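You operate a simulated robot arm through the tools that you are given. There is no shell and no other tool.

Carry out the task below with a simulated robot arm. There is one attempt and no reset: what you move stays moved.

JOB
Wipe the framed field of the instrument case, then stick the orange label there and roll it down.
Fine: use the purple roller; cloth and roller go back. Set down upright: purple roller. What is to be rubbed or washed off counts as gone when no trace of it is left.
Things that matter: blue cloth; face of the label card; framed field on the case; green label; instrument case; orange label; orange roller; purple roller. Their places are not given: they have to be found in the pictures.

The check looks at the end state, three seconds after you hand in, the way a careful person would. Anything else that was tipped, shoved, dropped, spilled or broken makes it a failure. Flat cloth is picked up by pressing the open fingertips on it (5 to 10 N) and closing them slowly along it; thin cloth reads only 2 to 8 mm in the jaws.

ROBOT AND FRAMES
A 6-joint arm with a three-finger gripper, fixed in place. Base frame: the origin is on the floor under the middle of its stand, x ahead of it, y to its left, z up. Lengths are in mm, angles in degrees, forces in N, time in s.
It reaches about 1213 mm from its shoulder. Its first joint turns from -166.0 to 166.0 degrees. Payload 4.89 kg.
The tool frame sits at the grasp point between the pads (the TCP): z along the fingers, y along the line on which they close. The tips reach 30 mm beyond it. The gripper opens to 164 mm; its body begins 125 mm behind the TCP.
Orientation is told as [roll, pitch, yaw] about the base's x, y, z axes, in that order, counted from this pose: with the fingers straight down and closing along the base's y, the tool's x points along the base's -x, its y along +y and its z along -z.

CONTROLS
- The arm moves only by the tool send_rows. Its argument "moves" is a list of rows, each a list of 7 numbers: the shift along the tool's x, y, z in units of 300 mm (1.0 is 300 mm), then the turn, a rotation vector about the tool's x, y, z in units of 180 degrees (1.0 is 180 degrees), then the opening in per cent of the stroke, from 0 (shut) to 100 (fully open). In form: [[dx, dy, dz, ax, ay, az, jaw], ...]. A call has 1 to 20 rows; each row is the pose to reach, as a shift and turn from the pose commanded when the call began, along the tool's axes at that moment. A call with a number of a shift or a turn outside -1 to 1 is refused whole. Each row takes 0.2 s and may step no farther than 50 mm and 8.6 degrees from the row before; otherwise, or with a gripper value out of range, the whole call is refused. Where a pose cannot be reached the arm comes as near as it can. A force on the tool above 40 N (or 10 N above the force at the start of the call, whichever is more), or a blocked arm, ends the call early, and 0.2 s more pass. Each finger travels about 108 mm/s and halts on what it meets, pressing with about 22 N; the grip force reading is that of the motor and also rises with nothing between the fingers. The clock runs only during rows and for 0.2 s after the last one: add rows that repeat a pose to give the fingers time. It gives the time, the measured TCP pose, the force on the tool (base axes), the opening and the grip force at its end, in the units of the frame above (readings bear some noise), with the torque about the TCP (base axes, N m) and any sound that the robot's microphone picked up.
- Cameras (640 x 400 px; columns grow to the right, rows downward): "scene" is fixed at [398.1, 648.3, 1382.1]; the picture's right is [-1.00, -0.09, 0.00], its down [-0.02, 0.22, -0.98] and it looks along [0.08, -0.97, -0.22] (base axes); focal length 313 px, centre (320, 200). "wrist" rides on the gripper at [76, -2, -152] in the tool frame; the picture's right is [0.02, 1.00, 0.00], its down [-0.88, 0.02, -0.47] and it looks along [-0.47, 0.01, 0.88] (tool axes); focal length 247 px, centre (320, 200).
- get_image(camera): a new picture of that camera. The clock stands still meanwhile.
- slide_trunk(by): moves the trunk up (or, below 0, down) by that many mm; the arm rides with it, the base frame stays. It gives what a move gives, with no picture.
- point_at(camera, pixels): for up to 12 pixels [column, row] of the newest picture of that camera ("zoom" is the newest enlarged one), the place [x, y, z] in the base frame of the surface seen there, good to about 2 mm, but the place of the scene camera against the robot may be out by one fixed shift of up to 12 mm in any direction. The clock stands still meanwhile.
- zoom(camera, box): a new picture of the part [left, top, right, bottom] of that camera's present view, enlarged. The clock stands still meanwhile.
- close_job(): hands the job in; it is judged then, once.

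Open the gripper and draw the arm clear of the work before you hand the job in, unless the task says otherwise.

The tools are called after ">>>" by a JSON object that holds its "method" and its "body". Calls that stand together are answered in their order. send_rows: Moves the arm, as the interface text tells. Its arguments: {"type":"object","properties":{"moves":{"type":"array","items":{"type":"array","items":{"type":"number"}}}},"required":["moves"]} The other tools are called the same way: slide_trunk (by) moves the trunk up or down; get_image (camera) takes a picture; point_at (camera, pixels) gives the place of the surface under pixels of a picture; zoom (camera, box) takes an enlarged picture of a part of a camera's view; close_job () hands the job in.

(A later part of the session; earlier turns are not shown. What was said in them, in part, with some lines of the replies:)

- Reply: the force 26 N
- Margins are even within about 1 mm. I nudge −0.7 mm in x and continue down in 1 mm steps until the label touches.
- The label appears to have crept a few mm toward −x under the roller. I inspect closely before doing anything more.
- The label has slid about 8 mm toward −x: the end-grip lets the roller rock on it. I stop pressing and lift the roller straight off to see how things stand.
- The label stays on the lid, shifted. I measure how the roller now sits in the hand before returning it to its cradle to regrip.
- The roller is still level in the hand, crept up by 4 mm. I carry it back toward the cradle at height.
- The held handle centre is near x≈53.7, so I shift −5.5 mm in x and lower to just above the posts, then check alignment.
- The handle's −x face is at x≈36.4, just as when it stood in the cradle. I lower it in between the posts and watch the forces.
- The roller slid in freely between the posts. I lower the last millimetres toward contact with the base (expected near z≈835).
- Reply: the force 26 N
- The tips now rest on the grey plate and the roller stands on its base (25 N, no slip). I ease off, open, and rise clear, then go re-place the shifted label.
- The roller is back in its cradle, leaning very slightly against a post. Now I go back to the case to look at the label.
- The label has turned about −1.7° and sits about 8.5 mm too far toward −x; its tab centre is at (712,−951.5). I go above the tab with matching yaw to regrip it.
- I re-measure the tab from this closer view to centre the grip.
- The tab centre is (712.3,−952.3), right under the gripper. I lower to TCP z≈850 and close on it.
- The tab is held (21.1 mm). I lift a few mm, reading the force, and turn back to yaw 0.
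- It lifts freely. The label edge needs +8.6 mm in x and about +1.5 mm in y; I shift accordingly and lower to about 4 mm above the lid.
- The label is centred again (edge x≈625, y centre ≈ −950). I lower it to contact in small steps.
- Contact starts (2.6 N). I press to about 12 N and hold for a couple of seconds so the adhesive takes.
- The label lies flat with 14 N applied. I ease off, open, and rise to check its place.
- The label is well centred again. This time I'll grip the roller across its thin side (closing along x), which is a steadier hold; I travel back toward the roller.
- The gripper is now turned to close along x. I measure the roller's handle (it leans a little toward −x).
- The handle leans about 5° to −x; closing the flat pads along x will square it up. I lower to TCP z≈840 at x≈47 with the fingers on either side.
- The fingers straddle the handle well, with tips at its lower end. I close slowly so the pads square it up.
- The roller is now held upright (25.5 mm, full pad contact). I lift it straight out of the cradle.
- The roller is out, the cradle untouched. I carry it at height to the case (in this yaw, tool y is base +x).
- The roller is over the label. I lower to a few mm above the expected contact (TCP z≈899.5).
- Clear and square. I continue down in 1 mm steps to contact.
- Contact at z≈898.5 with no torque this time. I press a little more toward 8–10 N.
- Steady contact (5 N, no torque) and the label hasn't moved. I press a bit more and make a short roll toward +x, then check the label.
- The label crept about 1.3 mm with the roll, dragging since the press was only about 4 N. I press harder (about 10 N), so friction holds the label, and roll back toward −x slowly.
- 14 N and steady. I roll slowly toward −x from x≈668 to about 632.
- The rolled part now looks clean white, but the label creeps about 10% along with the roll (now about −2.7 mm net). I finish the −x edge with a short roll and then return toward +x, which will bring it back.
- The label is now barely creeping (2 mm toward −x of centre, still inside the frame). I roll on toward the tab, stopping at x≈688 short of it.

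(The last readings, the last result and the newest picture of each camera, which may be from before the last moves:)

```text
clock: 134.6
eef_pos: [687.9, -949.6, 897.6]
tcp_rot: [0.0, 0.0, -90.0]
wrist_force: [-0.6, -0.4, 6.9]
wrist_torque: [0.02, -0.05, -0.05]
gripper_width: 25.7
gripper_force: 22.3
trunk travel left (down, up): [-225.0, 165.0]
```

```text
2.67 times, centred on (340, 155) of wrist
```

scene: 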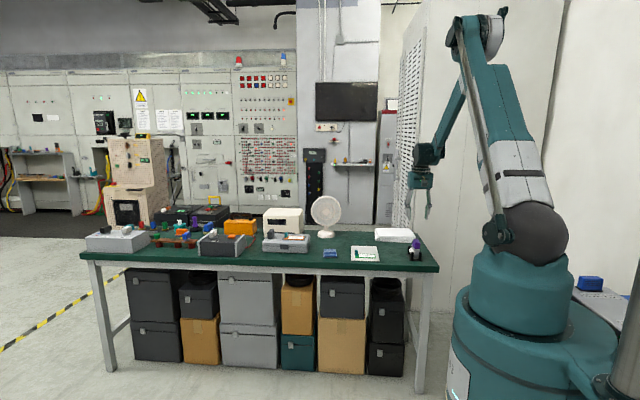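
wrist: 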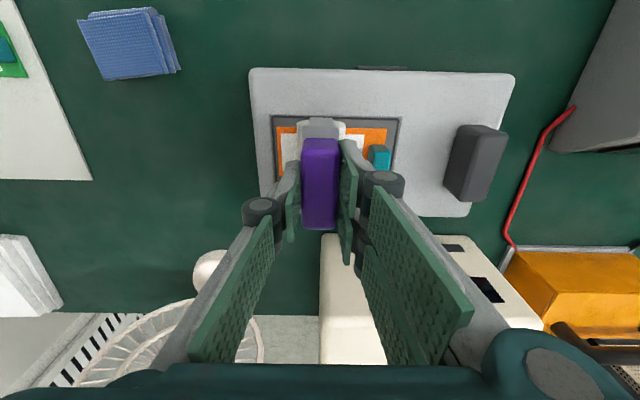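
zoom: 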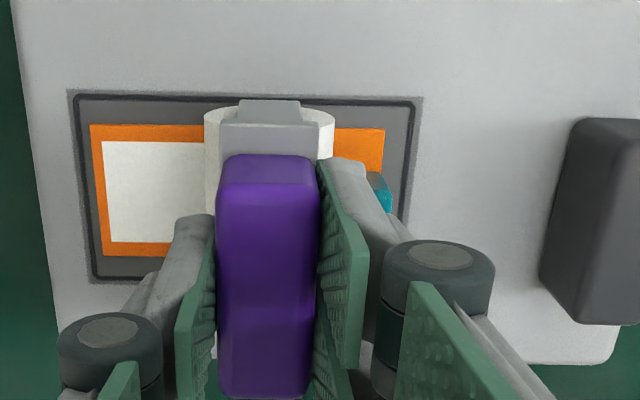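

The label held still on this pass (only about 0.4 mm creep) and looks clean behind the roller. I lift the roller off to inspect the whole label.

>>> {"method": "send_rows", "body": {"moves": [[0, 0, -0.01, 0, 0, 0, 6], [0, 0, -0.04, 0, 0, 0, 6], [0, -0.06, -0.1, 0, 0, 0, 6], [0, -0.15, -0.2, 0, 0, 0, 6], [0, -0.3, -0.24, 0, 0, 0, 6], [0, -0.45, -0.24, 0, 0, 0, 6], [0, -0.45, -0.24, 0, 0, 0, 6]]}}

>>> {"method": "get_image", "body": {"camera": "wrist"}}

>>> {"method": "zoom", "body": {"camera": "wrist", "box": [360, 60, 552, 180]}}

>>> {"method": "zoom", "body": {"camera": "scene", "box": [280, 227, 312, 247]}}

```text
clock: 136.2
eef_pos: [549.5, -951.0, 967.8]
tcp_rot: [0.0, 0.0, -90.1]
wrist_force: [-0.4, -0.1, -1.3]
wrist_torque: [-0.03, -0.11, 0.03]
gripper_width: 25.7
gripper_force: 21.8
trunk travel left (down, up): [-225.0, 165.0]
```

```text
taken
```

wrist: 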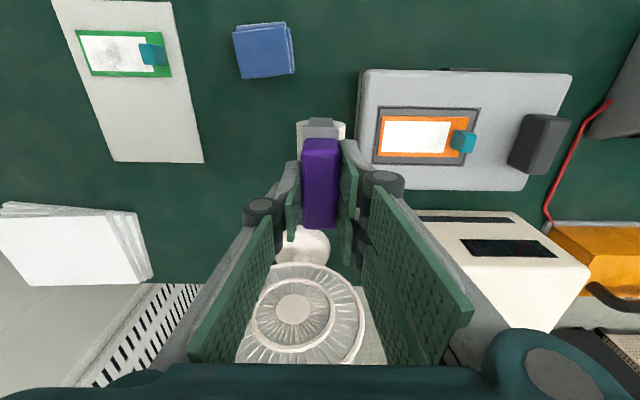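

```text
3.33 times, centred on (456, 120) of wrist
```

zoom: 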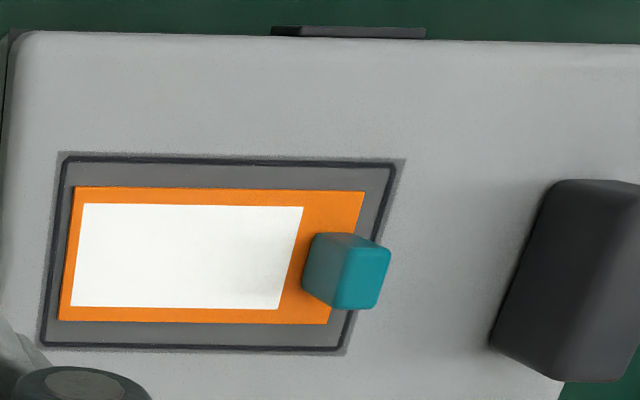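

```text
16.00 times, centred on (296, 237) of scene
```

zoom: 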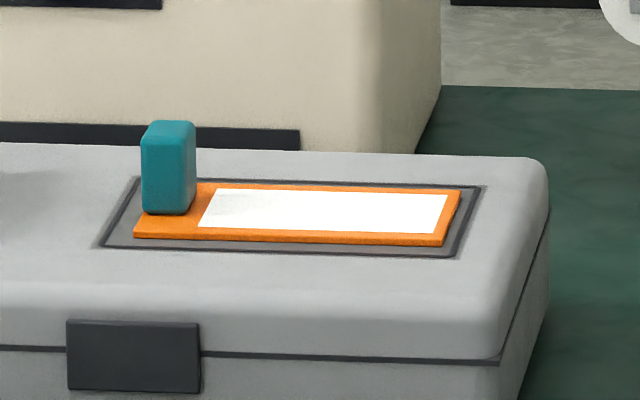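

The label's mottled look is gone except for a faint trace near the tab. I measure the label's present position to see how much closer to the tab I can roll.

>>> {"method": "zoom", "body": {"camera": "wrist", "box": [360, 90, 488, 170]}}

>>> {"method": "point_at", "body": {"camera": "zoom", "pixels": [[110, 135], [540, 145], [85, 325], [490, 330], [95, 230], [85, 85], [590, 95], [50, 375], [505, 375], [475, 215], [555, 215], [455, 250]]}}

>>> {"method": "zoom", "body": {"camera": "scene", "box": [284, 230, 308, 245]}}

```text
5.00 times, centred on (424, 130) of wrist
```

zoom: 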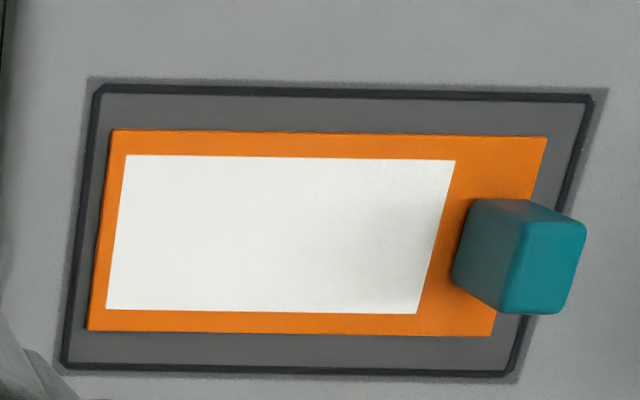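

```text
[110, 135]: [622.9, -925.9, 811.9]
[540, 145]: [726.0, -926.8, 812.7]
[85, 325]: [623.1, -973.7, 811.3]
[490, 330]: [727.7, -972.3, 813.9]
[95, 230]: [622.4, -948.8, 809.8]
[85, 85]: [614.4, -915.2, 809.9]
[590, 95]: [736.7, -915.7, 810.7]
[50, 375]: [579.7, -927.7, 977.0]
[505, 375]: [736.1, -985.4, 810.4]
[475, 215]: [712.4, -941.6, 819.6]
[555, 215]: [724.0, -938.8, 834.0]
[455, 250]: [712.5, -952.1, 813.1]
```

```text
16.00 times, centred on (296, 238) of scene
```

zoom: 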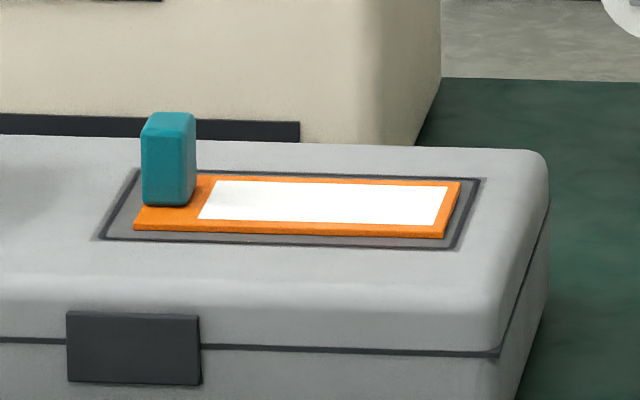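

The label sits at x 622.7–727.8, inside the frame, 2 mm off centre and straight. I zoom tightly on the white area near the tab, and on the unrolled green label for comparison.

>>> {"method": "zoom", "body": {"camera": "wrist", "box": [378, 112, 458, 162]}}

>>> {"method": "zoom", "body": {"camera": "wrist", "box": [76, 25, 172, 85]}}

>>> {"method": "zoom", "body": {"camera": "scene", "box": [288, 233, 304, 243]}}

```text
8.00 times, centred on (418, 137) of wrist
```

zoom: 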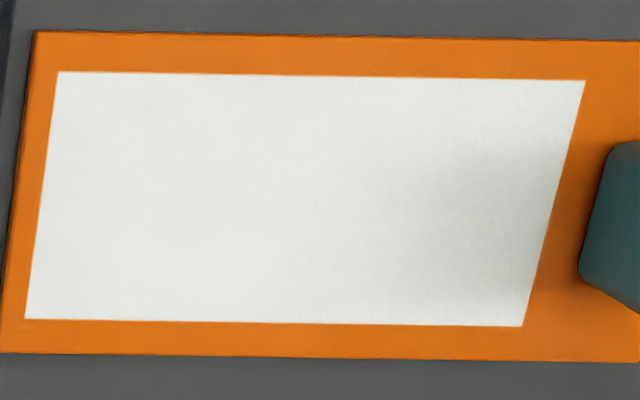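

```text
6.67 times, centred on (124, 55) of wrist
```

zoom: 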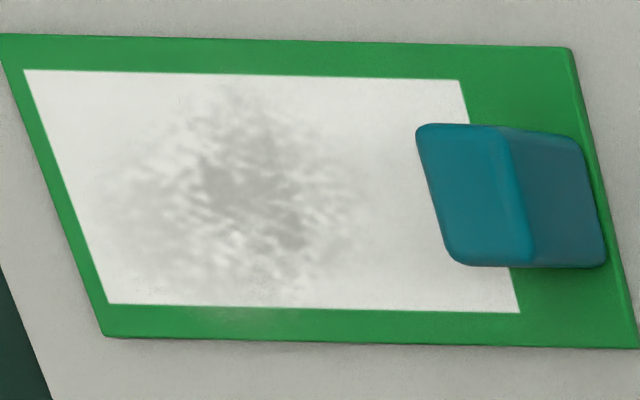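

```text
16.00 times, centred on (296, 238) of scene
```

zoom: 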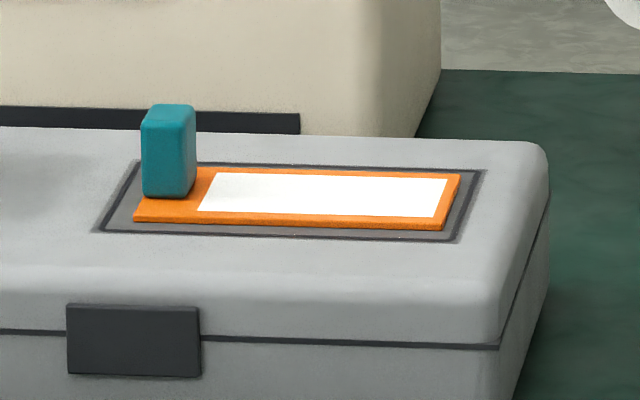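

The orange label is now smooth and fully clean, no mottling left, unlike the unrolled green one. I carry the roller back toward its cradle at height.

>>> {"method": "send_rows", "body": {"moves": [[0.02, -0.14, 0, 0, 0, 0, 6], [0.04, -0.28, 0, 0, 0, 0, 6], [0.06, -0.42, 0, 0, 0, 0, 6], [0.08, -0.56, 0, 0, 0, 0, 6], [0.1, -0.7, 0, 0, 0, 0, 6], [0.118, -0.8355, 0, 0, 0, 0, 6], [0.118, -0.8355, 0, 0, 0, 0, 6]]}}

>>> {"method": "send_rows", "body": {"moves": [[0.02, -0.14, 0, 0, 0, 0, 6], [0.04, -0.28, 0, 0, 0, 0, 6], [0.06, -0.42, 0, 0, 0, 0, 6], [0.08, -0.56, 0, 0, 0, 0, 6], [0.1, -0.7, 0, 0, 0, 0, 6], [0.118, -0.8355, 0, 0, 0, 0, 6], [0.118, -0.8355, 0, 0, 0, 0, 6]]}}

>>> {"method": "get_image", "body": {"camera": "wrist"}}

>>> {"method": "zoom", "body": {"camera": "wrist", "box": [240, 80, 400, 180]}}

>>> {"method": "zoom", "body": {"camera": "scene", "box": [380, 195, 460, 265]}}

```text
clock: 137.8
eef_pos: [299.9, -914.1, 969.1]
tcp_rot: [0.0, 0.0, -90.1]
wrist_force: [-1.3, -0.2, -2.5]
wrist_torque: [-0.03, -0.09, 0.02]
gripper_width: 25.7
gripper_force: 21.6
trunk travel left (down, up): [-225.0, 165.0]
```

```text
clock: 139.4
eef_pos: [47.7, -878.8, 967.3]
tcp_rot: [0.0, 0.0, -90.1]
wrist_force: [-1.5, 1.5, -1.1]
wrist_torque: [-0.02, -0.09, 0.0]
gripper_width: 25.6
gripper_force: 22.5
trunk travel left (down, up): [-225.0, 165.0]
```

```text
taken
```

wrist: 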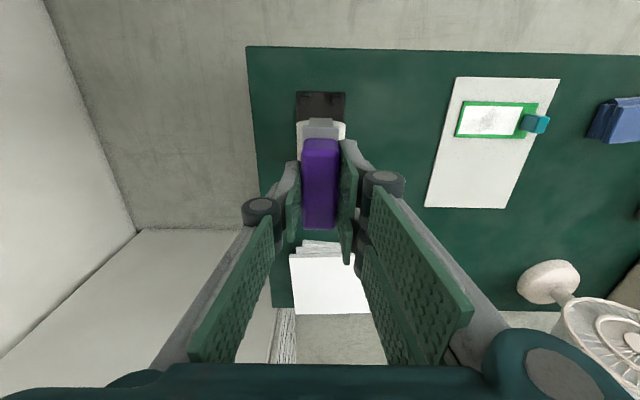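

```text
4.00 times, centred on (320, 130) of wrist
```

zoom: 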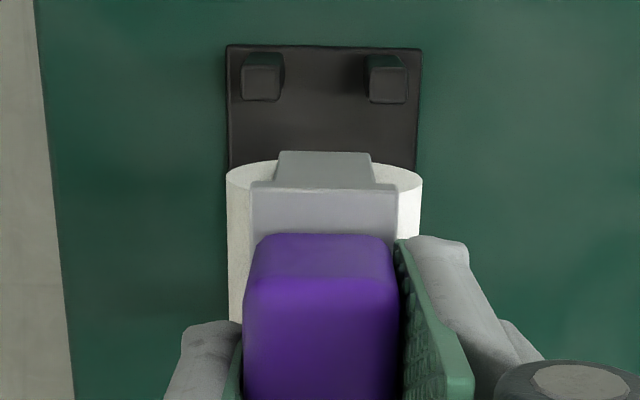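

```text
5.71 times, centred on (420, 230) of scene
```

zoom: 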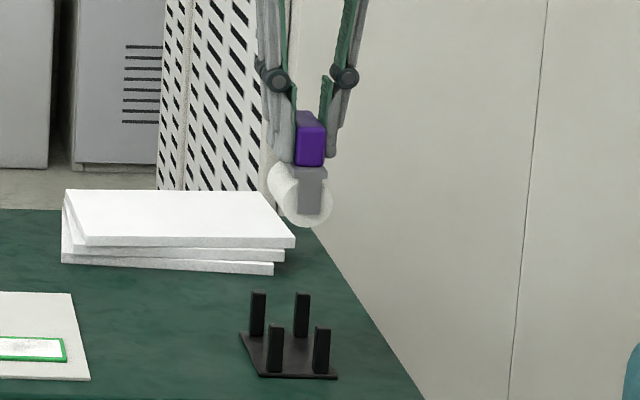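

I measure the held roller's plate and handle against the cradle posts and base.

>>> {"method": "point_at", "body": {"camera": "zoom", "pixels": [[232, 60], [417, 60], [245, 95], [277, 95], [372, 98], [403, 98], [255, 210], [393, 210], [250, 300], [392, 300], [325, 330], [325, 215]]}}

>>> {"method": "point_at", "body": {"camera": "wrist", "pixels": [[303, 165], [337, 165], [303, 215], [337, 215], [320, 160], [320, 226], [300, 120], [342, 121]]}}

```text
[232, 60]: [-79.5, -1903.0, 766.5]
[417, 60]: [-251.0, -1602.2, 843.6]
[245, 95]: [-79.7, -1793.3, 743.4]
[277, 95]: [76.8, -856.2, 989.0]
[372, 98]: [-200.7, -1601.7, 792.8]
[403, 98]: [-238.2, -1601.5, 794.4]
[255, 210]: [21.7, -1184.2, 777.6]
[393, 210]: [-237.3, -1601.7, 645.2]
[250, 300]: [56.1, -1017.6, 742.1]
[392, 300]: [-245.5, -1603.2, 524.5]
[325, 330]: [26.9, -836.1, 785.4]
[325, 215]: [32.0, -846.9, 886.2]
```

```text
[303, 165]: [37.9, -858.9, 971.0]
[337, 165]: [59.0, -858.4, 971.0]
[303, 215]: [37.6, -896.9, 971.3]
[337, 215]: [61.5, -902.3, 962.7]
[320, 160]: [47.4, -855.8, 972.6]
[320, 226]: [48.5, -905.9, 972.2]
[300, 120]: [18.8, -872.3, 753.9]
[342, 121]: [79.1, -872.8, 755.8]
```

The first set used the wrong zoom; I redo it on the wrist zoom.

>>> {"method": "zoom", "body": {"camera": "wrist", "box": [240, 80, 400, 180]}}

>>> {"method": "point_at", "body": {"camera": "zoom", "pixels": [[232, 60], [417, 60], [245, 95], [277, 95], [372, 98], [403, 98], [255, 210], [393, 210], [250, 300], [392, 300], [325, 330], [325, 215]]}}

```text
4.00 times, centred on (320, 130) of wrist
```

zoom: 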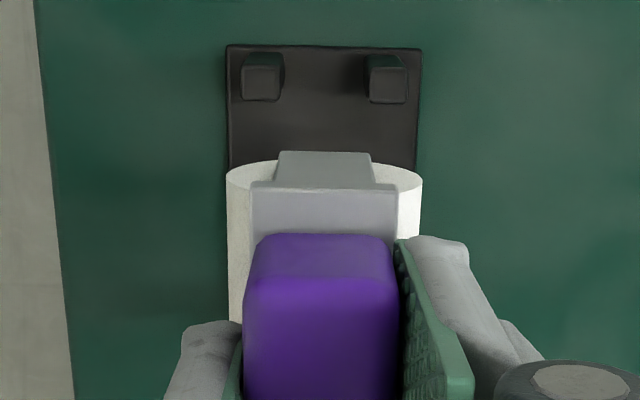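

```text
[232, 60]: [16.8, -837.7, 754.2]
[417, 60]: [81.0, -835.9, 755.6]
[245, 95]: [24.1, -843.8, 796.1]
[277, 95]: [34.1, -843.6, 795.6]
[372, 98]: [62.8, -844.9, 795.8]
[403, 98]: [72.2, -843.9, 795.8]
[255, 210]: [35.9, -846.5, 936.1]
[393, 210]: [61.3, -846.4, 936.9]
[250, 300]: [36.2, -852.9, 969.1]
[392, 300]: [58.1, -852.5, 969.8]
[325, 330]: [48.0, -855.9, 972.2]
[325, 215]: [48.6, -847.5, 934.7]
```

I also check the handle's y-extent relative to the cradle.

>>> {"method": "point_at", "body": {"camera": "zoom", "pixels": [[325, 250], [325, 265], [325, 275], [325, 190], [325, 200], [325, 165], [235, 200], [410, 200]]}}

>>> {"method": "point_at", "body": {"camera": "wrist", "pixels": [[320, 229], [320, 227], [312, 228], [320, 136], [320, 138], [320, 145], [320, 150]]}}

```text
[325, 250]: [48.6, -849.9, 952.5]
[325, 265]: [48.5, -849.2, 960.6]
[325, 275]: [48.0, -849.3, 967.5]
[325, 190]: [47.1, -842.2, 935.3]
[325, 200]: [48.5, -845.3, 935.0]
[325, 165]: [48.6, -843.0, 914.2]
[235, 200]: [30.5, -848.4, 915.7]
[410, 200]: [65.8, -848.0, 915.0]
```

```text
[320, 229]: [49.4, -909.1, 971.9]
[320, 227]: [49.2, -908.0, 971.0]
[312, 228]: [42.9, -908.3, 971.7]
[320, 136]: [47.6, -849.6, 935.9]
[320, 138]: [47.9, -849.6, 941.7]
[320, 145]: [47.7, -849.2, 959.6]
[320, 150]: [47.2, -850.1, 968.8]
```

The roller is centred over the cradle within 1 mm (x 48.4 vs 48.5; y −879.5 vs −880.5). I shift −1 mm in y and lower it between the posts.

>>> {"method": "send_rows", "body": {"moves": [[-0.003, 0, 0.1, 0, 0, 0, 6], [-0.003, 0, 0.2, 0, 0, 0, 6], [-0.003, 0, 0.27, 0, 0, 0, 6], [-0.003, 0, 0.27, 0, 0, 0, 6]]}}

>>> {"method": "zoom", "body": {"camera": "scene", "box": [394, 215, 442, 265]}}

>>> {"method": "zoom", "body": {"camera": "wrist", "box": [240, 80, 400, 180]}}

```text
clock: 140.4
eef_pos: [50.7, -881.3, 887.3]
tcp_rot: [0.1, 0.0, -90.0]
wrist_force: [0.3, -0.5, -3.2]
wrist_torque: [0.09, 0.03, 0.01]
gripper_width: 25.8
gripper_force: 22.4
trunk travel left (down, up): [-225.0, 165.0]
```

```text
8.00 times, centred on (418, 240) of scene
```

zoom: 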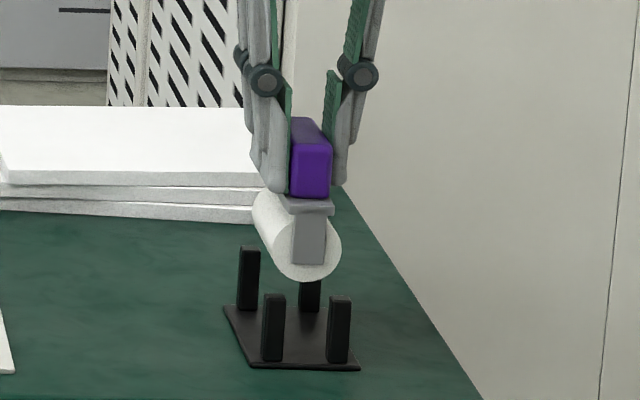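

```text
4.00 times, centred on (320, 130) of wrist
```

zoom: 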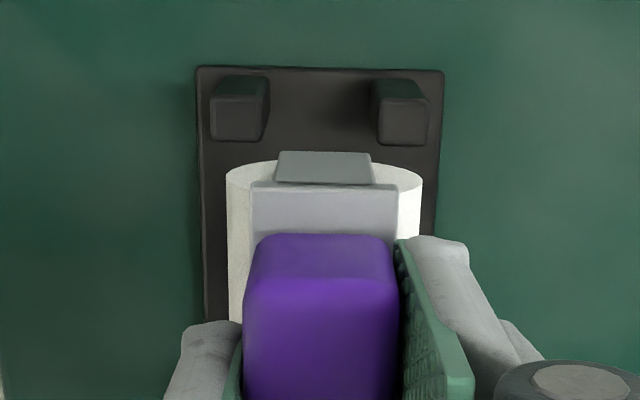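

I verify alignment in numbers at this lower height.

>>> {"method": "point_at", "body": {"camera": "zoom", "pixels": [[214, 125], [262, 125], [380, 130], [424, 130], [256, 210], [393, 210], [325, 210], [325, 165], [285, 170], [368, 170], [325, 260]]}}

```text
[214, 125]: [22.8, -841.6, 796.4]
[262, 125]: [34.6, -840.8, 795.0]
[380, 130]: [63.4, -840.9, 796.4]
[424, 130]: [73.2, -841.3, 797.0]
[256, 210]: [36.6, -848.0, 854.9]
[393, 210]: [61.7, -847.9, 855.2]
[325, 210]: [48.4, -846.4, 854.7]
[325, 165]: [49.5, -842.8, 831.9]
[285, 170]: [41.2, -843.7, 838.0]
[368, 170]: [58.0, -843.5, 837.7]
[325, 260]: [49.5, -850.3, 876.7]
```

The arms are centred in the post gap within 1 mm. I lower further with a −0.7 mm trim, watching forces.

>>> {"method": "send_rows", "body": {"moves": [[0, -0.0023, 0.04, 0, 0, 0, 6], [0, -0.0023, 0.08, 0, 0, 0, 6], [0, -0.0023, 0.12, 0, 0, 0, 6], [0, -0.0023, 0.145, 0, 0, 0, 6], [0, -0.0023, 0.145, 0, 0, 0, 6]]}}

>>> {"method": "send_rows", "body": {"moves": [[0, 0, 0.0035, 0, 0, 0, 6], [0, 0, 0.0035, 0, 0, 0, 6]]}}

>>> {"method": "zoom", "body": {"camera": "scene", "box": [394, 215, 442, 265]}}

```text
clock: 141.6
eef_pos: [49.7, -880.3, 845.8]
tcp_rot: [0.0, 0.0, -90.1]
wrist_force: [-0.3, 0.0, -1.8]
wrist_torque: [0.04, 0.02, 0.01]
gripper_width: 25.9
gripper_force: 21.7
trunk travel left (down, up): [-225.0, 165.0]
```

```text
clock: 142.2
eef_pos: [49.0, -879.5, 842.5]
tcp_rot: [0.0, 0.0, -90.0]
wrist_force: [-0.5, 0.6, -1.7]
wrist_torque: [-0.06, -0.02, -0.01]
gripper_width: 25.9
gripper_force: 22.9
trunk travel left (down, up): [-225.0, 165.0]
```

```text
8.00 times, centred on (418, 240) of scene
```

zoom: 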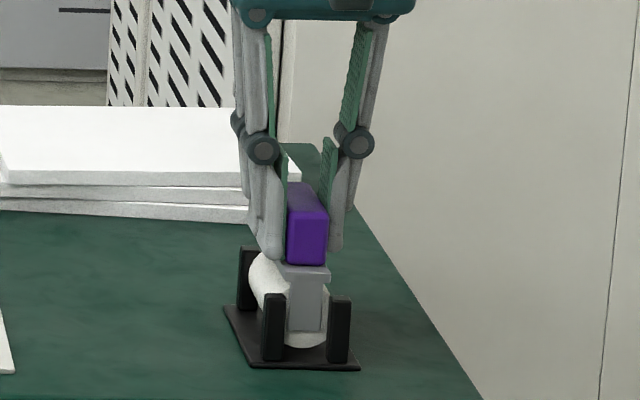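

The roller is in between the posts, just above the base. I step down to contact.

>>> {"method": "send_rows", "body": {"moves": [[0, 0, 0.0035, 0, 0, 0, 6], [0, 0, 0.007, 0, 0, 0, 6], [0, 0, 0.007, 0, 0, 0, 6]]}}

>>> {"method": "send_rows", "body": {"moves": [[0, 0, 0.003, 0, 0, 0, 6], [0, 0, 0.003, 0, 0, 0, 6]]}}

>>> {"method": "send_rows", "body": {"moves": [[0, 0, 0.003, 0, 0, 0, 6], [0, 0, 0.003, 0, 0, 0, 6]]}}

```text
clock: 143.0
eef_pos: [48.1, -880.6, 841.1]
tcp_rot: [-0.1, -0.1, -90.1]
wrist_force: [-0.2, -0.4, -1.6]
wrist_torque: [0.0, -0.01, 0.0]
gripper_width: 25.7
gripper_force: 22.4
trunk travel left (down, up): [-225.0, 165.0]
```

```text
clock: 143.6
eef_pos: [48.4, -879.3, 840.4]
tcp_rot: [0.0, -0.1, -90.0]
wrist_force: [0.6, 0.4, -1.2]
wrist_torque: [-0.02, 0.01, -0.01]
gripper_width: 25.8
gripper_force: 21.9
trunk travel left (down, up): [-225.0, 165.0]
```

```text
clock: 144.2
eef_pos: [50.0, -881.0, 840.8]
tcp_rot: [-0.1, 0.2, -90.0]
wrist_force: [0.0, 0.5, -2.8]
wrist_torque: [-0.02, 0.0, 0.03]
gripper_width: 25.8
gripper_force: 22.1
trunk travel left (down, up): [-225.0, 165.0]
```

>>> {"method": "send_rows", "body": {"moves": [[0, 0, 0.003, 0, 0, 0, 6], [0, 0, 0.003, 0, 0, 0, 6]]}}

>>> {"method": "send_rows", "body": {"moves": [[0, 0, 0.0025, 0, 0, 0, 6], [0, 0, 0.0025, 0, 0, 0, 6]]}}

```text
clock: 144.8
eef_pos: [49.4, -880.7, 839.3]
tcp_rot: [0.0, -0.1, -90.0]
wrist_force: [1.7, -0.2, 6.5]
wrist_torque: [-0.05, -0.13, 0.02]
gripper_width: 25.9
gripper_force: 22.0
trunk travel left (down, up): [-225.0, 165.0]
```

```text
clock: 145.4
eef_pos: [49.9, -881.0, 839.4]
tcp_rot: [0.0, -0.1, -90.1]
wrist_force: [-0.4, -5.7, 20.1]
wrist_torque: [-0.17, 0.01, -0.01]
gripper_width: 25.9
gripper_force: 22.1
trunk travel left (down, up): [-225.0, 165.0]
```

The roller stands on its base (20 N). I ease off about 0.9 mm and open gently and evenly.

>>> {"method": "send_rows", "body": {"moves": [[0, 0, -0.003, 0, 0, 0, 6], [0, 0, -0.003, 0, 0, 0, 6]]}}

>>> {"method": "send_rows", "body": {"moves": [[0, 0, 0, 0, 0, 0, 14], [0, 0, 0, 0, 0, 0, 16], [0, 0, 0, 0, 0, 0, 17], [0, 0, 0, 0, 0, 0, 18], [0, 0, 0, 0, 0, 0, 20], [0, 0, 0, 0, 0, 0, 22], [0, 0, 0, 0, 0, 0, 22]]}}

>>> {"method": "zoom", "body": {"camera": "scene", "box": [394, 215, 442, 265]}}

>>> {"method": "get_image", "body": {"camera": "wrist"}}

```text
clock: 146.0
eef_pos: [49.7, -879.5, 839.2]
tcp_rot: [0.0, 0.0, -90.0]
wrist_force: [-0.4, -3.9, 11.4]
wrist_torque: [-0.19, 0.05, 0.0]
gripper_width: 25.6
gripper_force: 22.3
trunk travel left (down, up): [-225.0, 165.0]
```

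```text
clock: 147.6
eef_pos: [50.5, -881.1, 838.8]
tcp_rot: [0.0, 0.0, -90.0]
wrist_force: [0.7, -0.3, -0.3]
wrist_torque: [-0.01, 0.01, -0.01]
gripper_width: 35.9
gripper_force: 0.0
trunk travel left (down, up): [-225.0, 165.0]
```

```text
8.00 times, centred on (418, 240) of scene
```

zoom: 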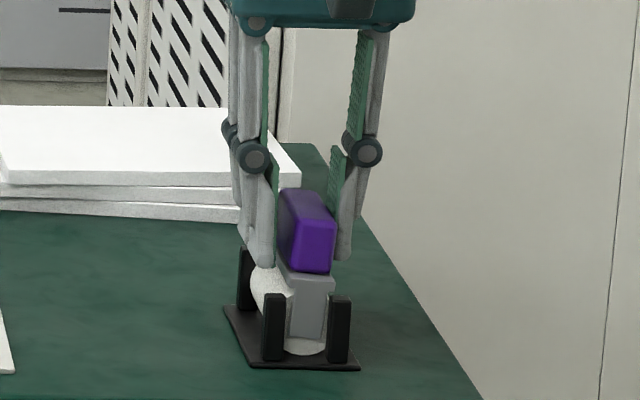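

```text
taken
```

wrist: 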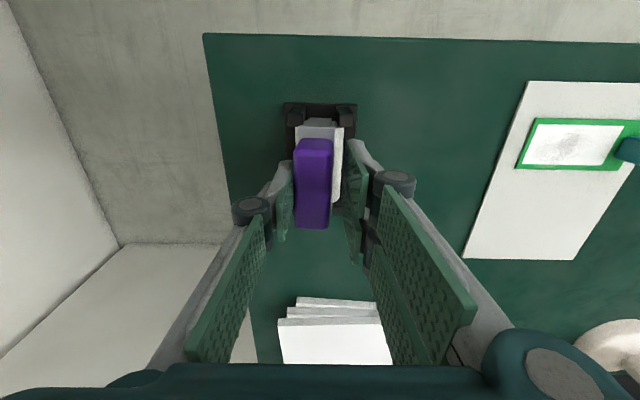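

The handle tips slightly onto the −x finger as it's released because it was still loaded. I re-close to stand it up, unload the force, and release again more gently.

>>> {"method": "send_rows", "body": {"moves": [[0, 0, 0, 0, 0, 0, 20], [0, 0, 0, 0, 0, 0, 18], [0, 0, 0, 0, 0, 0, 17], [0, 0, 0, 0, 0, 0, 16], [0, 0, 0, 0, 0, 0, 15], [0, 0, 0, 0, 0, 0, 13], [0, 0, 0, 0, 0, 0, 13]]}}

>>> {"method": "send_rows", "body": {"moves": [[0, 0, -0.001, 0, 0, 0, 13], [0, 0, -0.001, 0, 0, 0, 13]]}}

```text
clock: 149.2
eef_pos: [49.2, -880.6, 838.4]
tcp_rot: [0.0, 0.0, -90.0]
wrist_force: [0.3, -0.2, -0.3]
wrist_torque: [-0.03, -0.04, 0.03]
gripper_width: 25.7
gripper_force: 21.9
trunk travel left (down, up): [-225.0, 165.0]
```

```text
clock: 149.8
eef_pos: [49.8, -879.6, 838.8]
tcp_rot: [0.0, -0.1, -90.0]
wrist_force: [-0.2, -0.3, -0.4]
wrist_torque: [-0.01, 0.0, 0.02]
gripper_width: 25.9
gripper_force: 22.0
trunk travel left (down, up): [-225.0, 165.0]
```

It is upright and unloaded (force ≈ 0). I release in very small increments.

>>> {"method": "send_rows", "body": {"moves": [[0, 0, 0, 0, 0, 0, 15], [0, 0, 0, 0, 0, 0, 15.6], [0, 0, 0, 0, 0, 0, 15.8], [0, 0, 0, 0, 0, 0, 16], [0, 0, 0, 0, 0, 0, 16.2], [0, 0, 0, 0, 0, 0, 16.4], [0, 0, 0, 0, 0, 0, 16.6], [0, 0, 0, 0, 0, 0, 16.8], [0, 0, 0, 0, 0, 0, 17], [0, 0, 0, 0, 0, 0, 17.3], [0, 0, 0, 0, 0, 0, 17.6], [0, 0, 0, 0, 0, 0, 18], [0, 0, 0, 0, 0, 0, 18.5], [0, 0, 0, 0, 0, 0, 19], [0, 0, 0, 0, 0, 0, 20], [0, 0, 0, 0, 0, 0, 22]]}}

>>> {"method": "get_image", "body": {"camera": "wrist"}}

>>> {"method": "zoom", "body": {"camera": "wrist", "box": [260, 95, 380, 240]}}

>>> {"method": "zoom", "body": {"camera": "scene", "box": [394, 215, 442, 265]}}

```text
clock: 153.2
eef_pos: [49.8, -879.8, 838.2]
tcp_rot: [0.1, 0.0, -90.0]
wrist_force: [0.5, 0.2, 1.8]
wrist_torque: [0.0, -0.02, 0.02]
gripper_width: 36.0
gripper_force: 0.1
trunk travel left (down, up): [-225.0, 165.0]
```

```text
taken
```

wrist: 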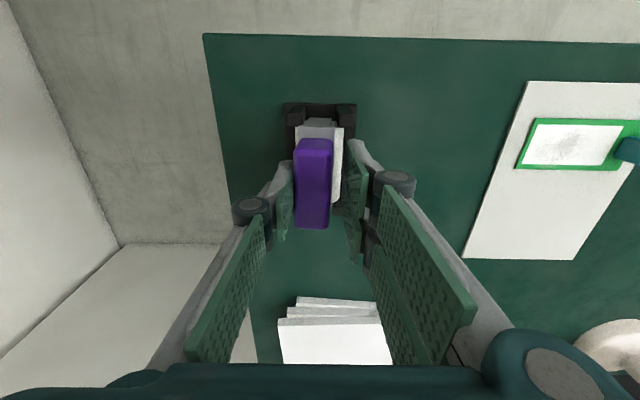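

```text
2.76 times, centred on (320, 168) of wrist
```

zoom: 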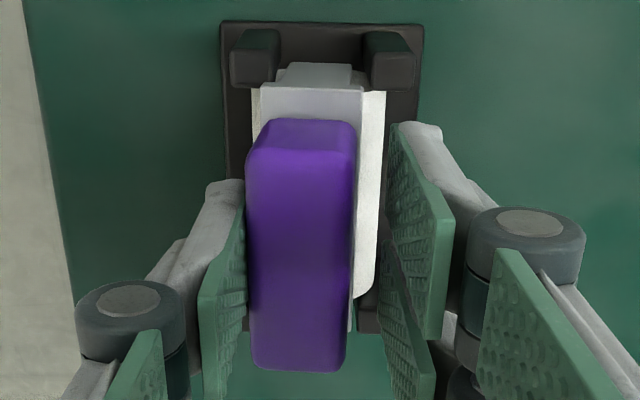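

```text
8.00 times, centred on (418, 240) of scene
```

zoom: 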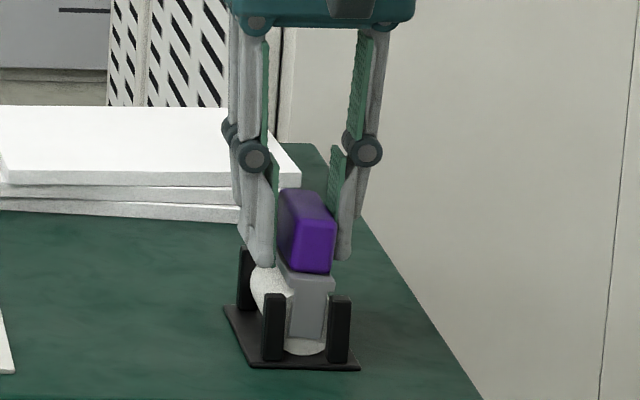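

It still settles onto the −x finger. I try once more: close, lift 3 mm to relieve any bias, shift to the original x≈48.3, set down lightly and release.

>>> {"method": "send_rows", "body": {"moves": [[0, 0, 0, 0, 0, 0, 19], [0, 0, 0, 0, 0, 0, 17], [0, 0, 0, 0, 0, 0, 16], [0, 0, 0, 0, 0, 0, 15], [0, 0, 0, 0, 0, 0, 12], [0, 0, 0, 0, 0, 0, 10], [0, 0, -0.006, 0, 0, 0, 10], [0, -0.003, -0.012, 0, 0, 0, 10], [0, -0.003, -0.012, 0, 0, 0, 10]]}}

>>> {"method": "zoom", "body": {"camera": "scene", "box": [394, 215, 442, 265]}}

>>> {"method": "get_image", "body": {"camera": "wrist"}}

>>> {"method": "point_at", "body": {"camera": "wrist", "pixels": [[303, 165], [337, 165], [320, 180], [305, 140], [335, 140], [303, 135], [340, 135], [301, 120], [342, 120]]}}

```text
clock: 155.2
eef_pos: [49.0, -879.6, 842.1]
tcp_rot: [0.0, 0.0, -90.0]
wrist_force: [-0.7, 0.5, -1.0]
wrist_torque: [0.01, 0.0, 0.02]
gripper_width: 25.6
gripper_force: 22.5
trunk travel left (down, up): [-225.0, 165.0]
```

```text
8.00 times, centred on (418, 240) of scene
```

zoom: 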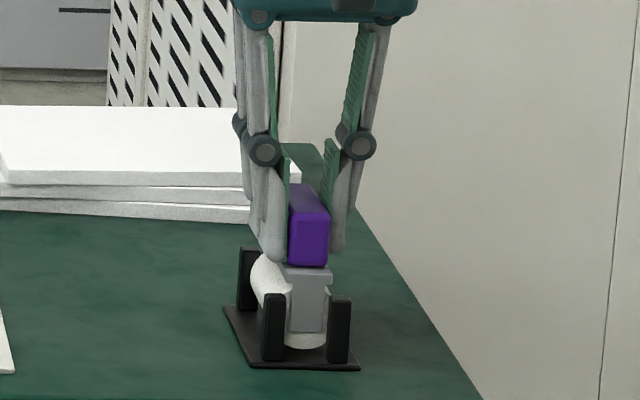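

```text
taken
```

wrist: 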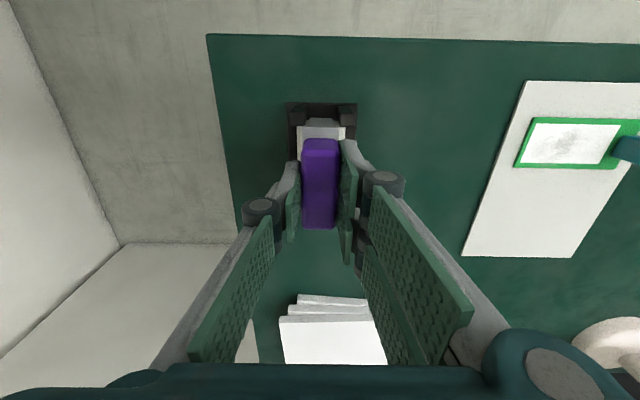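

```text
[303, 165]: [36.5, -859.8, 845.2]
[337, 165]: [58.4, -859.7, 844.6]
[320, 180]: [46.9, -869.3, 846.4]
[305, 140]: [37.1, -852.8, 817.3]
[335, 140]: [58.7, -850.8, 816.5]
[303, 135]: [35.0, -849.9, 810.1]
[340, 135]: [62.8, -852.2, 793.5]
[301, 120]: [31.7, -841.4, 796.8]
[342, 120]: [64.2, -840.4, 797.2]
```

It is upright in the grip. I set it down by sub-millimetre steps until just touching.

>>> {"method": "send_rows", "body": {"moves": [[0, 0, 0.004, 0, 0, 0, 10], [0, 0, 0.008, 0, 0, 0, 10], [0, 0, 0.008, 0, 0, 0, 10]]}}

>>> {"method": "send_rows", "body": {"moves": [[0, 0, 0.002, 0, 0, 0, 10], [0, 0, 0.002, 0, 0, 0, 10]]}}

>>> {"method": "send_rows", "body": {"moves": [[0, 0, 0.002, 0, 0, 0, 10], [0, 0, 0.002, 0, 0, 0, 10]]}}

```text
clock: 156.0
eef_pos: [48.1, -879.4, 839.4]
tcp_rot: [0.0, 0.0, -90.0]
wrist_force: [-0.3, -0.5, -0.6]
wrist_torque: [0.0, -0.01, 0.0]
gripper_width: 25.6
gripper_force: 21.7
trunk travel left (down, up): [-225.0, 165.0]
```

```text
clock: 156.6
eef_pos: [48.8, -879.8, 840.2]
tcp_rot: [0.0, 0.0, -90.0]
wrist_force: [0.0, 0.5, -1.8]
wrist_torque: [-0.01, 0.03, -0.03]
gripper_width: 25.8
gripper_force: 22.2
trunk travel left (down, up): [-225.0, 165.0]
```

```text
clock: 157.2
eef_pos: [48.7, -881.0, 838.6]
tcp_rot: [0.0, 0.0, -90.0]
wrist_force: [-0.9, -0.3, 0.4]
wrist_torque: [-0.05, 0.03, 0.03]
gripper_width: 25.6
gripper_force: 21.9
trunk travel left (down, up): [-225.0, 165.0]
```

Just touching (force ≈ 0). This time I open quickly so the pads leave the handle cleanly.

>>> {"method": "send_rows", "body": {"moves": [[0, 0, 0, 0, 0, 0, 45], [0, 0, 0, 0, 0, 0, 45], [0, 0, 0, 0, 0, 0, 45]]}}

>>> {"method": "get_image", "body": {"camera": "wrist"}}

>>> {"method": "zoom", "body": {"camera": "scene", "box": [394, 215, 442, 265]}}

>>> {"method": "zoom", "body": {"camera": "wrist", "box": [260, 95, 380, 240]}}

```text
clock: 158.0
eef_pos: [49.0, -879.8, 839.4]
tcp_rot: [-0.1, 0.1, -90.0]
wrist_force: [0.0, -0.7, -0.8]
wrist_torque: [0.04, -0.01, -0.02]
gripper_width: 73.6
gripper_force: 0.0
trunk travel left (down, up): [-225.0, 165.0]
```

```text
taken
```

wrist: 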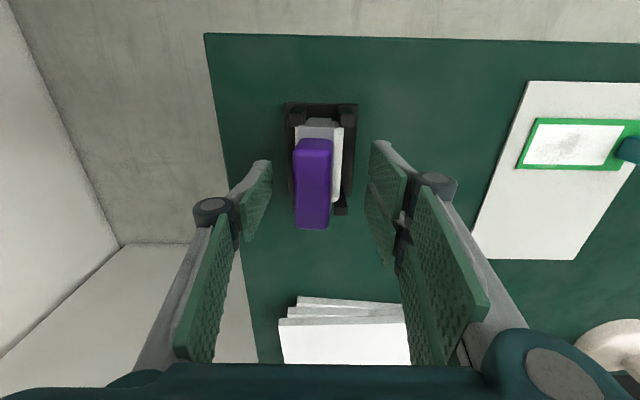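

```text
8.00 times, centred on (418, 240) of scene
```

zoom: 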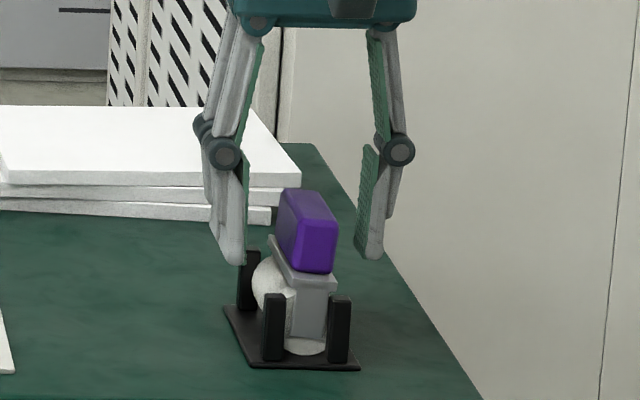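

```text
2.76 times, centred on (320, 168) of wrist
```

zoom: 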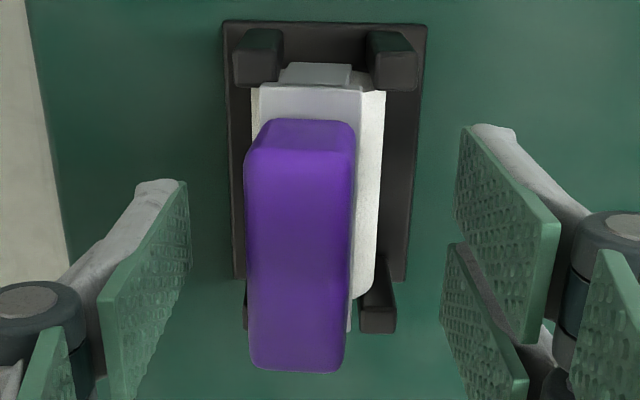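

It rests in the cradle with a small lean against the post. I measure that lean.

>>> {"method": "point_at", "body": {"camera": "zoom", "pixels": [[255, 165], [350, 165], [255, 360], [340, 362], [300, 250], [265, 105], [360, 105], [300, 100], [250, 200], [353, 200], [300, 70]]}}

```text
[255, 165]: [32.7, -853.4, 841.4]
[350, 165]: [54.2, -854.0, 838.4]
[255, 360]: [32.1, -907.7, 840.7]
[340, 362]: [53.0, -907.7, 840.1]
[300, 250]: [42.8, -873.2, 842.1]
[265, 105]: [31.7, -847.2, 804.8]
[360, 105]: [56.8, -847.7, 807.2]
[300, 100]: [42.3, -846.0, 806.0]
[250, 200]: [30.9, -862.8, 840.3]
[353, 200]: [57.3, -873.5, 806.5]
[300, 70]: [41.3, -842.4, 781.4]
```

The lean is only about 4°, held by the cradle posts, so it stands upright in its place. I rise straight up and clear.

>>> {"method": "send_rows", "body": {"moves": [[0, 0, -0.05, 0, 0, 0, 45], [0, 0, -0.15, 0, 0, 0, 45], [0, 0, -0.28, 0, 0, 0, 45], [0, 0, -0.42, 0, 0, 0, 45], [0, 0, -0.55, 0, 0, 0, 45], [0, 0, -0.55, 0, 0, 0, 45]]}}

>>> {"method": "get_image", "body": {"camera": "wrist"}}

>>> {"method": "zoom", "body": {"camera": "scene", "box": [394, 225, 442, 265]}}

>>> {"method": "zoom", "body": {"camera": "scene", "box": [250, 200, 450, 325]}}

```text
clock: 159.4
eef_pos: [49.5, -880.1, 1005.0]
tcp_rot: [0.1, 0.1, -89.9]
wrist_force: [0.6, 1.0, 0.6]
wrist_torque: [-0.03, 0.02, 0.0]
gripper_width: 73.7
gripper_force: 0.0
trunk travel left (down, up): [-225.0, 165.0]
```

```text
taken
```

wrist: 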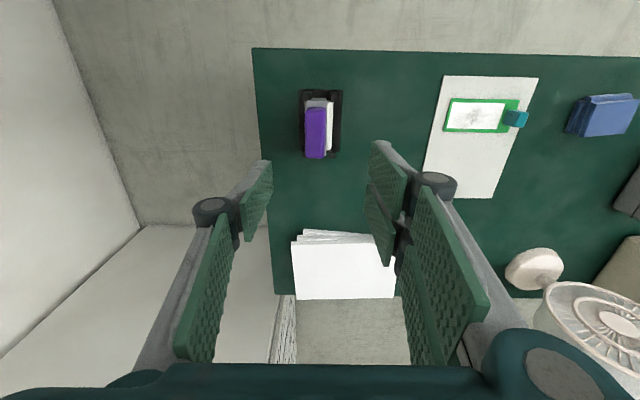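

```text
10.00 times, centred on (418, 245) of scene
```

zoom: 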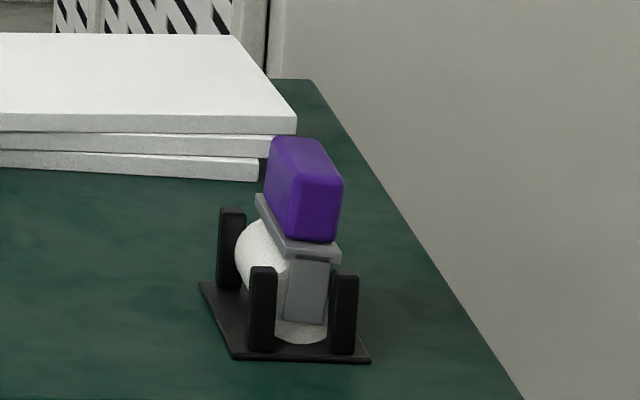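

```text
3.20 times, centred on (350, 262) of scene
```

zoom: 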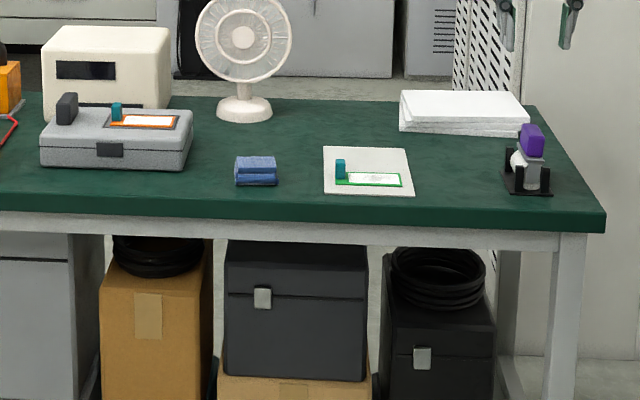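

All items are in place: label on the case, cloth and roller back, green label untouched. I draw the arm away from the table and open the gripper.

>>> {"method": "send_rows", "body": {"moves": [[0.05, 0.03, -0.1, 0, 0, 0, 60], [0.15, 0.08, -0.2, 0, 0, 0, 80], [0.27, 0.14, -0.3, 0, 0, 0, 100], [0.4, 0.2, -0.317, 0, 0, 0, 100], [0.53, 0.27, -0.317, 0, 0, 0, 100], [0.667, 0.333, -0.317, 0, 0, 0, 100], [0.8, 0.4, -0.317, 0, 0, 0, 100], [0.92, 0.45, -0.317, 0, 0, 0, 100], [0.92, 0.45, -0.317, 0, 0, 0, 100]]}}

>>> {"method": "send_rows", "body": {"moves": [[0, 0, 0, 0, 0, -0.045, 100], [0, 0, 0, 0, 0, -0.09, 100], [0, 0, 0, 0, 0, -0.135, 100], [0, 0, 0, 0, 0, -0.18, 100], [0, 0, 0, 0, 0, -0.225, 100], [0, 0, 0, 0, 0, -0.27, 100], [0, 0, 0, 0, 0, -0.315, 100], [0, 0, 0, 0, 0, -0.36, 100], [0, 0, 0, 0, 0, -0.405, 100], [0, 0, 0, 0, 0, -0.45, 100], [0, 0, 0, 0, 0, -0.48, 100], [0, 0, 0, 0, 0, -0.5, 100], [0, 0, 0, 0, 0, -0.5, 100]]}}

>>> {"method": "get_image", "body": {"camera": "scene"}}

>>> {"method": "get_image", "body": {"camera": "wrist"}}

>>> {"method": "zoom", "body": {"camera": "scene", "box": [280, 227, 312, 247]}}

```text
refused: row 3 steps farther than a row can; nothing moved
```

```text
clock: 162.2
eef_pos: [47.6, -880.3, 1004.4]
tcp_rot: [0.0, 0.0, 0.1]
wrist_force: [0.1, 0.2, 0.5]
wrist_torque: [0.01, -0.01, 0.01]
gripper_width: 163.9
gripper_force: 0.1
trunk travel left (down, up): [-225.0, 165.0]
```

```text
taken
```

scene: 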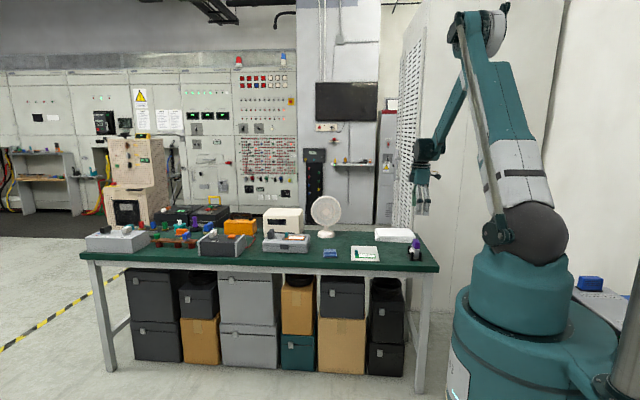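

```text
taken
```

wrist: 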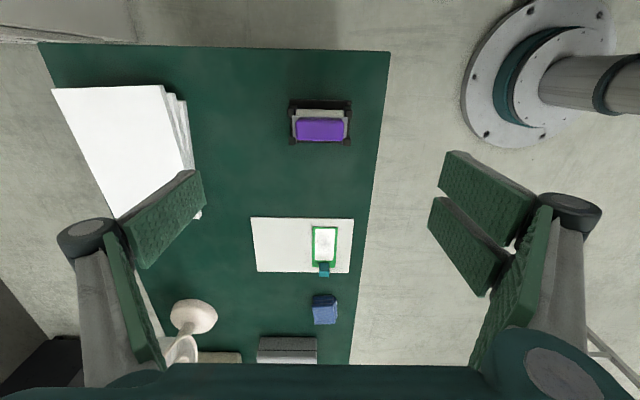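

```text
16.00 times, centred on (296, 237) of scene
```

zoom: 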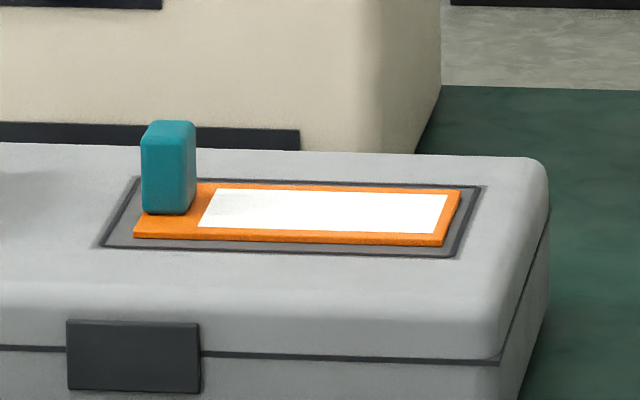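

The first retreat was refused but the turn back was done. Before parking I take a closer wrist look at the rolled label to be sure no unrolled patch is left near the tab.

>>> {"method": "send_rows", "body": {"moves": [[-0.15, -0.02, 0, 0, 0, 0, 80], [-0.3, -0.04, 0, 0, 0, 0, 60], [-0.45, -0.06, 0, 0, 0, 0, 60], [-0.6, -0.08, 0, 0, 0, 0, 60], [-0.75, -0.1, 0, 0, 0, 0, 60], [-0.9, -0.12, 0, 0, 0, 0, 60], [-1.0, -0.13, 0, 0, 0, 0, 60]]}}

>>> {"method": "send_rows", "body": {"moves": [[-0.15, -0.02, 0.03, 0, 0, 0, 60], [-0.3, -0.04, 0.06, 0, 0, 0, 60], [-0.45, -0.06, 0.1, 0, 0, 0, 60], [-0.6, -0.08, 0.14, 0, 0, 0, 60], [-0.74, -0.1, 0.18, 0, 0, 0, 60], [-0.8, -0.1, 0.25, 0, 0, 0, 60], [-0.8, -0.1, 0.25, 0, 0, 0, 60]]}}

>>> {"method": "get_image", "body": {"camera": "wrist"}}

>>> {"method": "zoom", "body": {"camera": "wrist", "box": [280, 130, 360, 230]}}

```text
clock: 163.8
eef_pos: [349.3, -921.2, 1003.1]
tcp_rot: [-0.1, 0.0, -0.1]
wrist_force: [-0.9, 0.0, -0.9]
wrist_torque: [0.04, -0.15, -0.04]
gripper_width: 98.3
gripper_force: 0.0
trunk travel left (down, up): [-225.0, 165.0]
```

```text
clock: 165.4
eef_pos: [589.1, -949.4, 927.1]
tcp_rot: [0.0, 0.1, 0.0]
wrist_force: [0.2, 0.2, -0.5]
wrist_torque: [-0.01, 0.08, -0.04]
gripper_width: 98.6
gripper_force: 0.1
trunk travel left (down, up): [-225.0, 165.0]
```

```text
taken
```

wrist: 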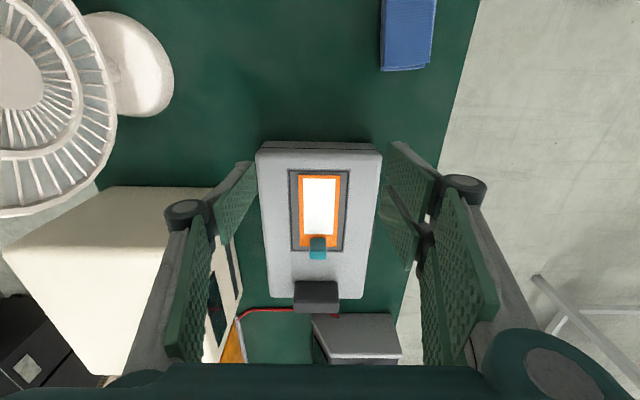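

```text
4.00 times, centred on (320, 180) of wrist
```

zoom: 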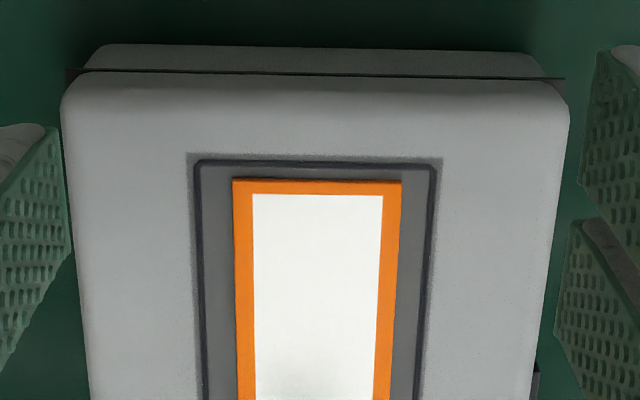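

>>> {"method": "zoom", "body": {"camera": "wrist", "box": [285, 172, 355, 262]}}

>>> {"method": "zoom", "body": {"camera": "wrist", "box": [296, 208, 344, 240]}}

```text
4.44 times, centred on (320, 217) of wrist
```

zoom: 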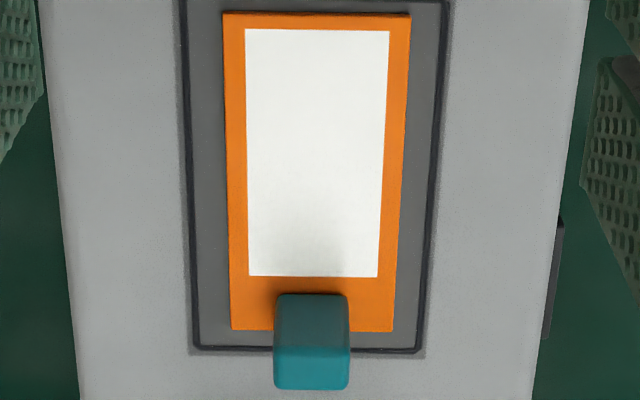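

```text
12.50 times, centred on (320, 224) of wrist
```

zoom: 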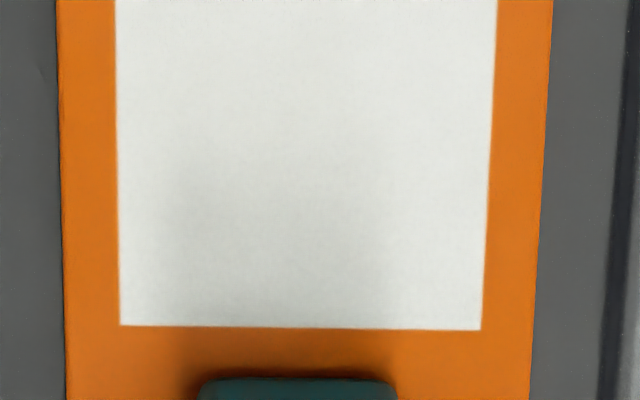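

The label is uniformly smooth, straight and inside the frame (only the tab's shadow remains). I lift and retract the arm toward its starting place with the gripper open.

>>> {"method": "send_rows", "body": {"moves": [[0, 0, -0.14, 0, 0, 0, 60], [0, 0, -0.28, 0, 0, 0, 60], [0.03, 0.1, -0.38, 0, 0, 0, 60], [0.1, 0.22, -0.42, 0, 0, 0, 70], [0.18, 0.34, -0.46, 0, 0, 0, 80], [0.26, 0.46, -0.5, 0, 0, 0, 90], [0.34, 0.58, -0.54, 0, 0, 0, 100], [0.42, 0.7, -0.57, 0, 0, 0, 100], [0.5, 0.82, -0.57, 0, 0, 0, 100], [0.58, 0.94, -0.57, 0, 0, 0, 100], [0.66, 1.0, -0.57, 0, 0, 0, 100], [0.66, 1.0, -0.57, 0, 0, 0, 100]]}}

>>> {"method": "get_image", "body": {"camera": "scene"}}

>>> {"method": "zoom", "body": {"camera": "scene", "box": [250, 200, 450, 325]}}

```text
clock: 168.0
eef_pos: [390.3, -648.5, 1100.7]
tcp_rot: [0.0, 0.0, -0.1]
wrist_force: [-0.4, 0.7, 0.8]
wrist_torque: [-0.12, -0.04, -0.01]
gripper_width: 163.9
gripper_force: 0.1
trunk travel left (down, up): [-225.0, 165.0]
```

```text
taken
```

scene: 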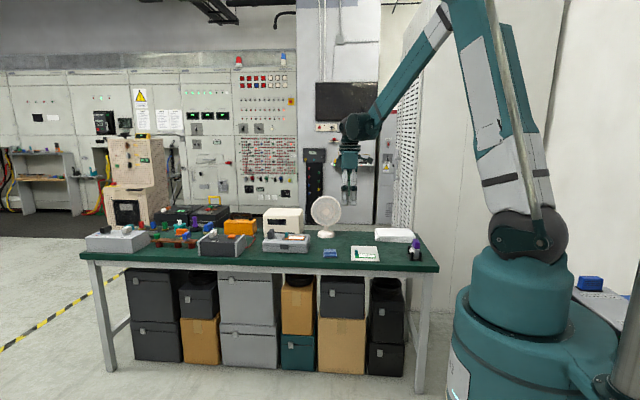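

```text
3.20 times, centred on (350, 262) of scene
```

zoom: 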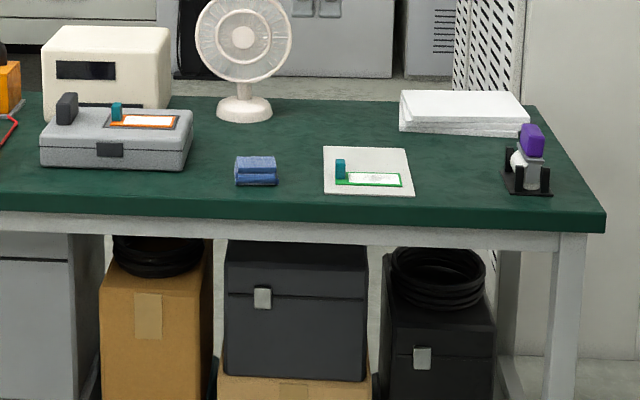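

The field is wiped, the orange label is stuck inside the frame and rolled smooth, and the cloth and purple roller are back in place. The green label and everything else are untouched, and the arm is clear with the gripper open, so I hand in the job.

>>> {"method": "close_job", "body": {}}

```text
The job is handed in.
```

I wiped the framed field clean, stuck the orange label inside the frame and rolled it smooth with the purple roller. The cloth and roller are back in their places. I've handed the job in; no result has come back yet.

- **Field:** no trace of dirt showed in close-up pictures after two full wipes.
- **Label:** it first slid about 8 mm under the roller, so I lifted it, placed it again and rolled it with a steadier grip. It now lies straight inside the frame, about 2 mm off centre along its length. The roller could not pass the label's tab, so the last part near the tab was not rolled directly. The mottling is gone across the whole printed area.
- **Roller:** it stands in its cradle but leans about 4° against one of the posts. I released it three times and it leaned each time.
- **Everything else:** the green label, card, case, fan and other items look untouched. I never saw the orange roller.
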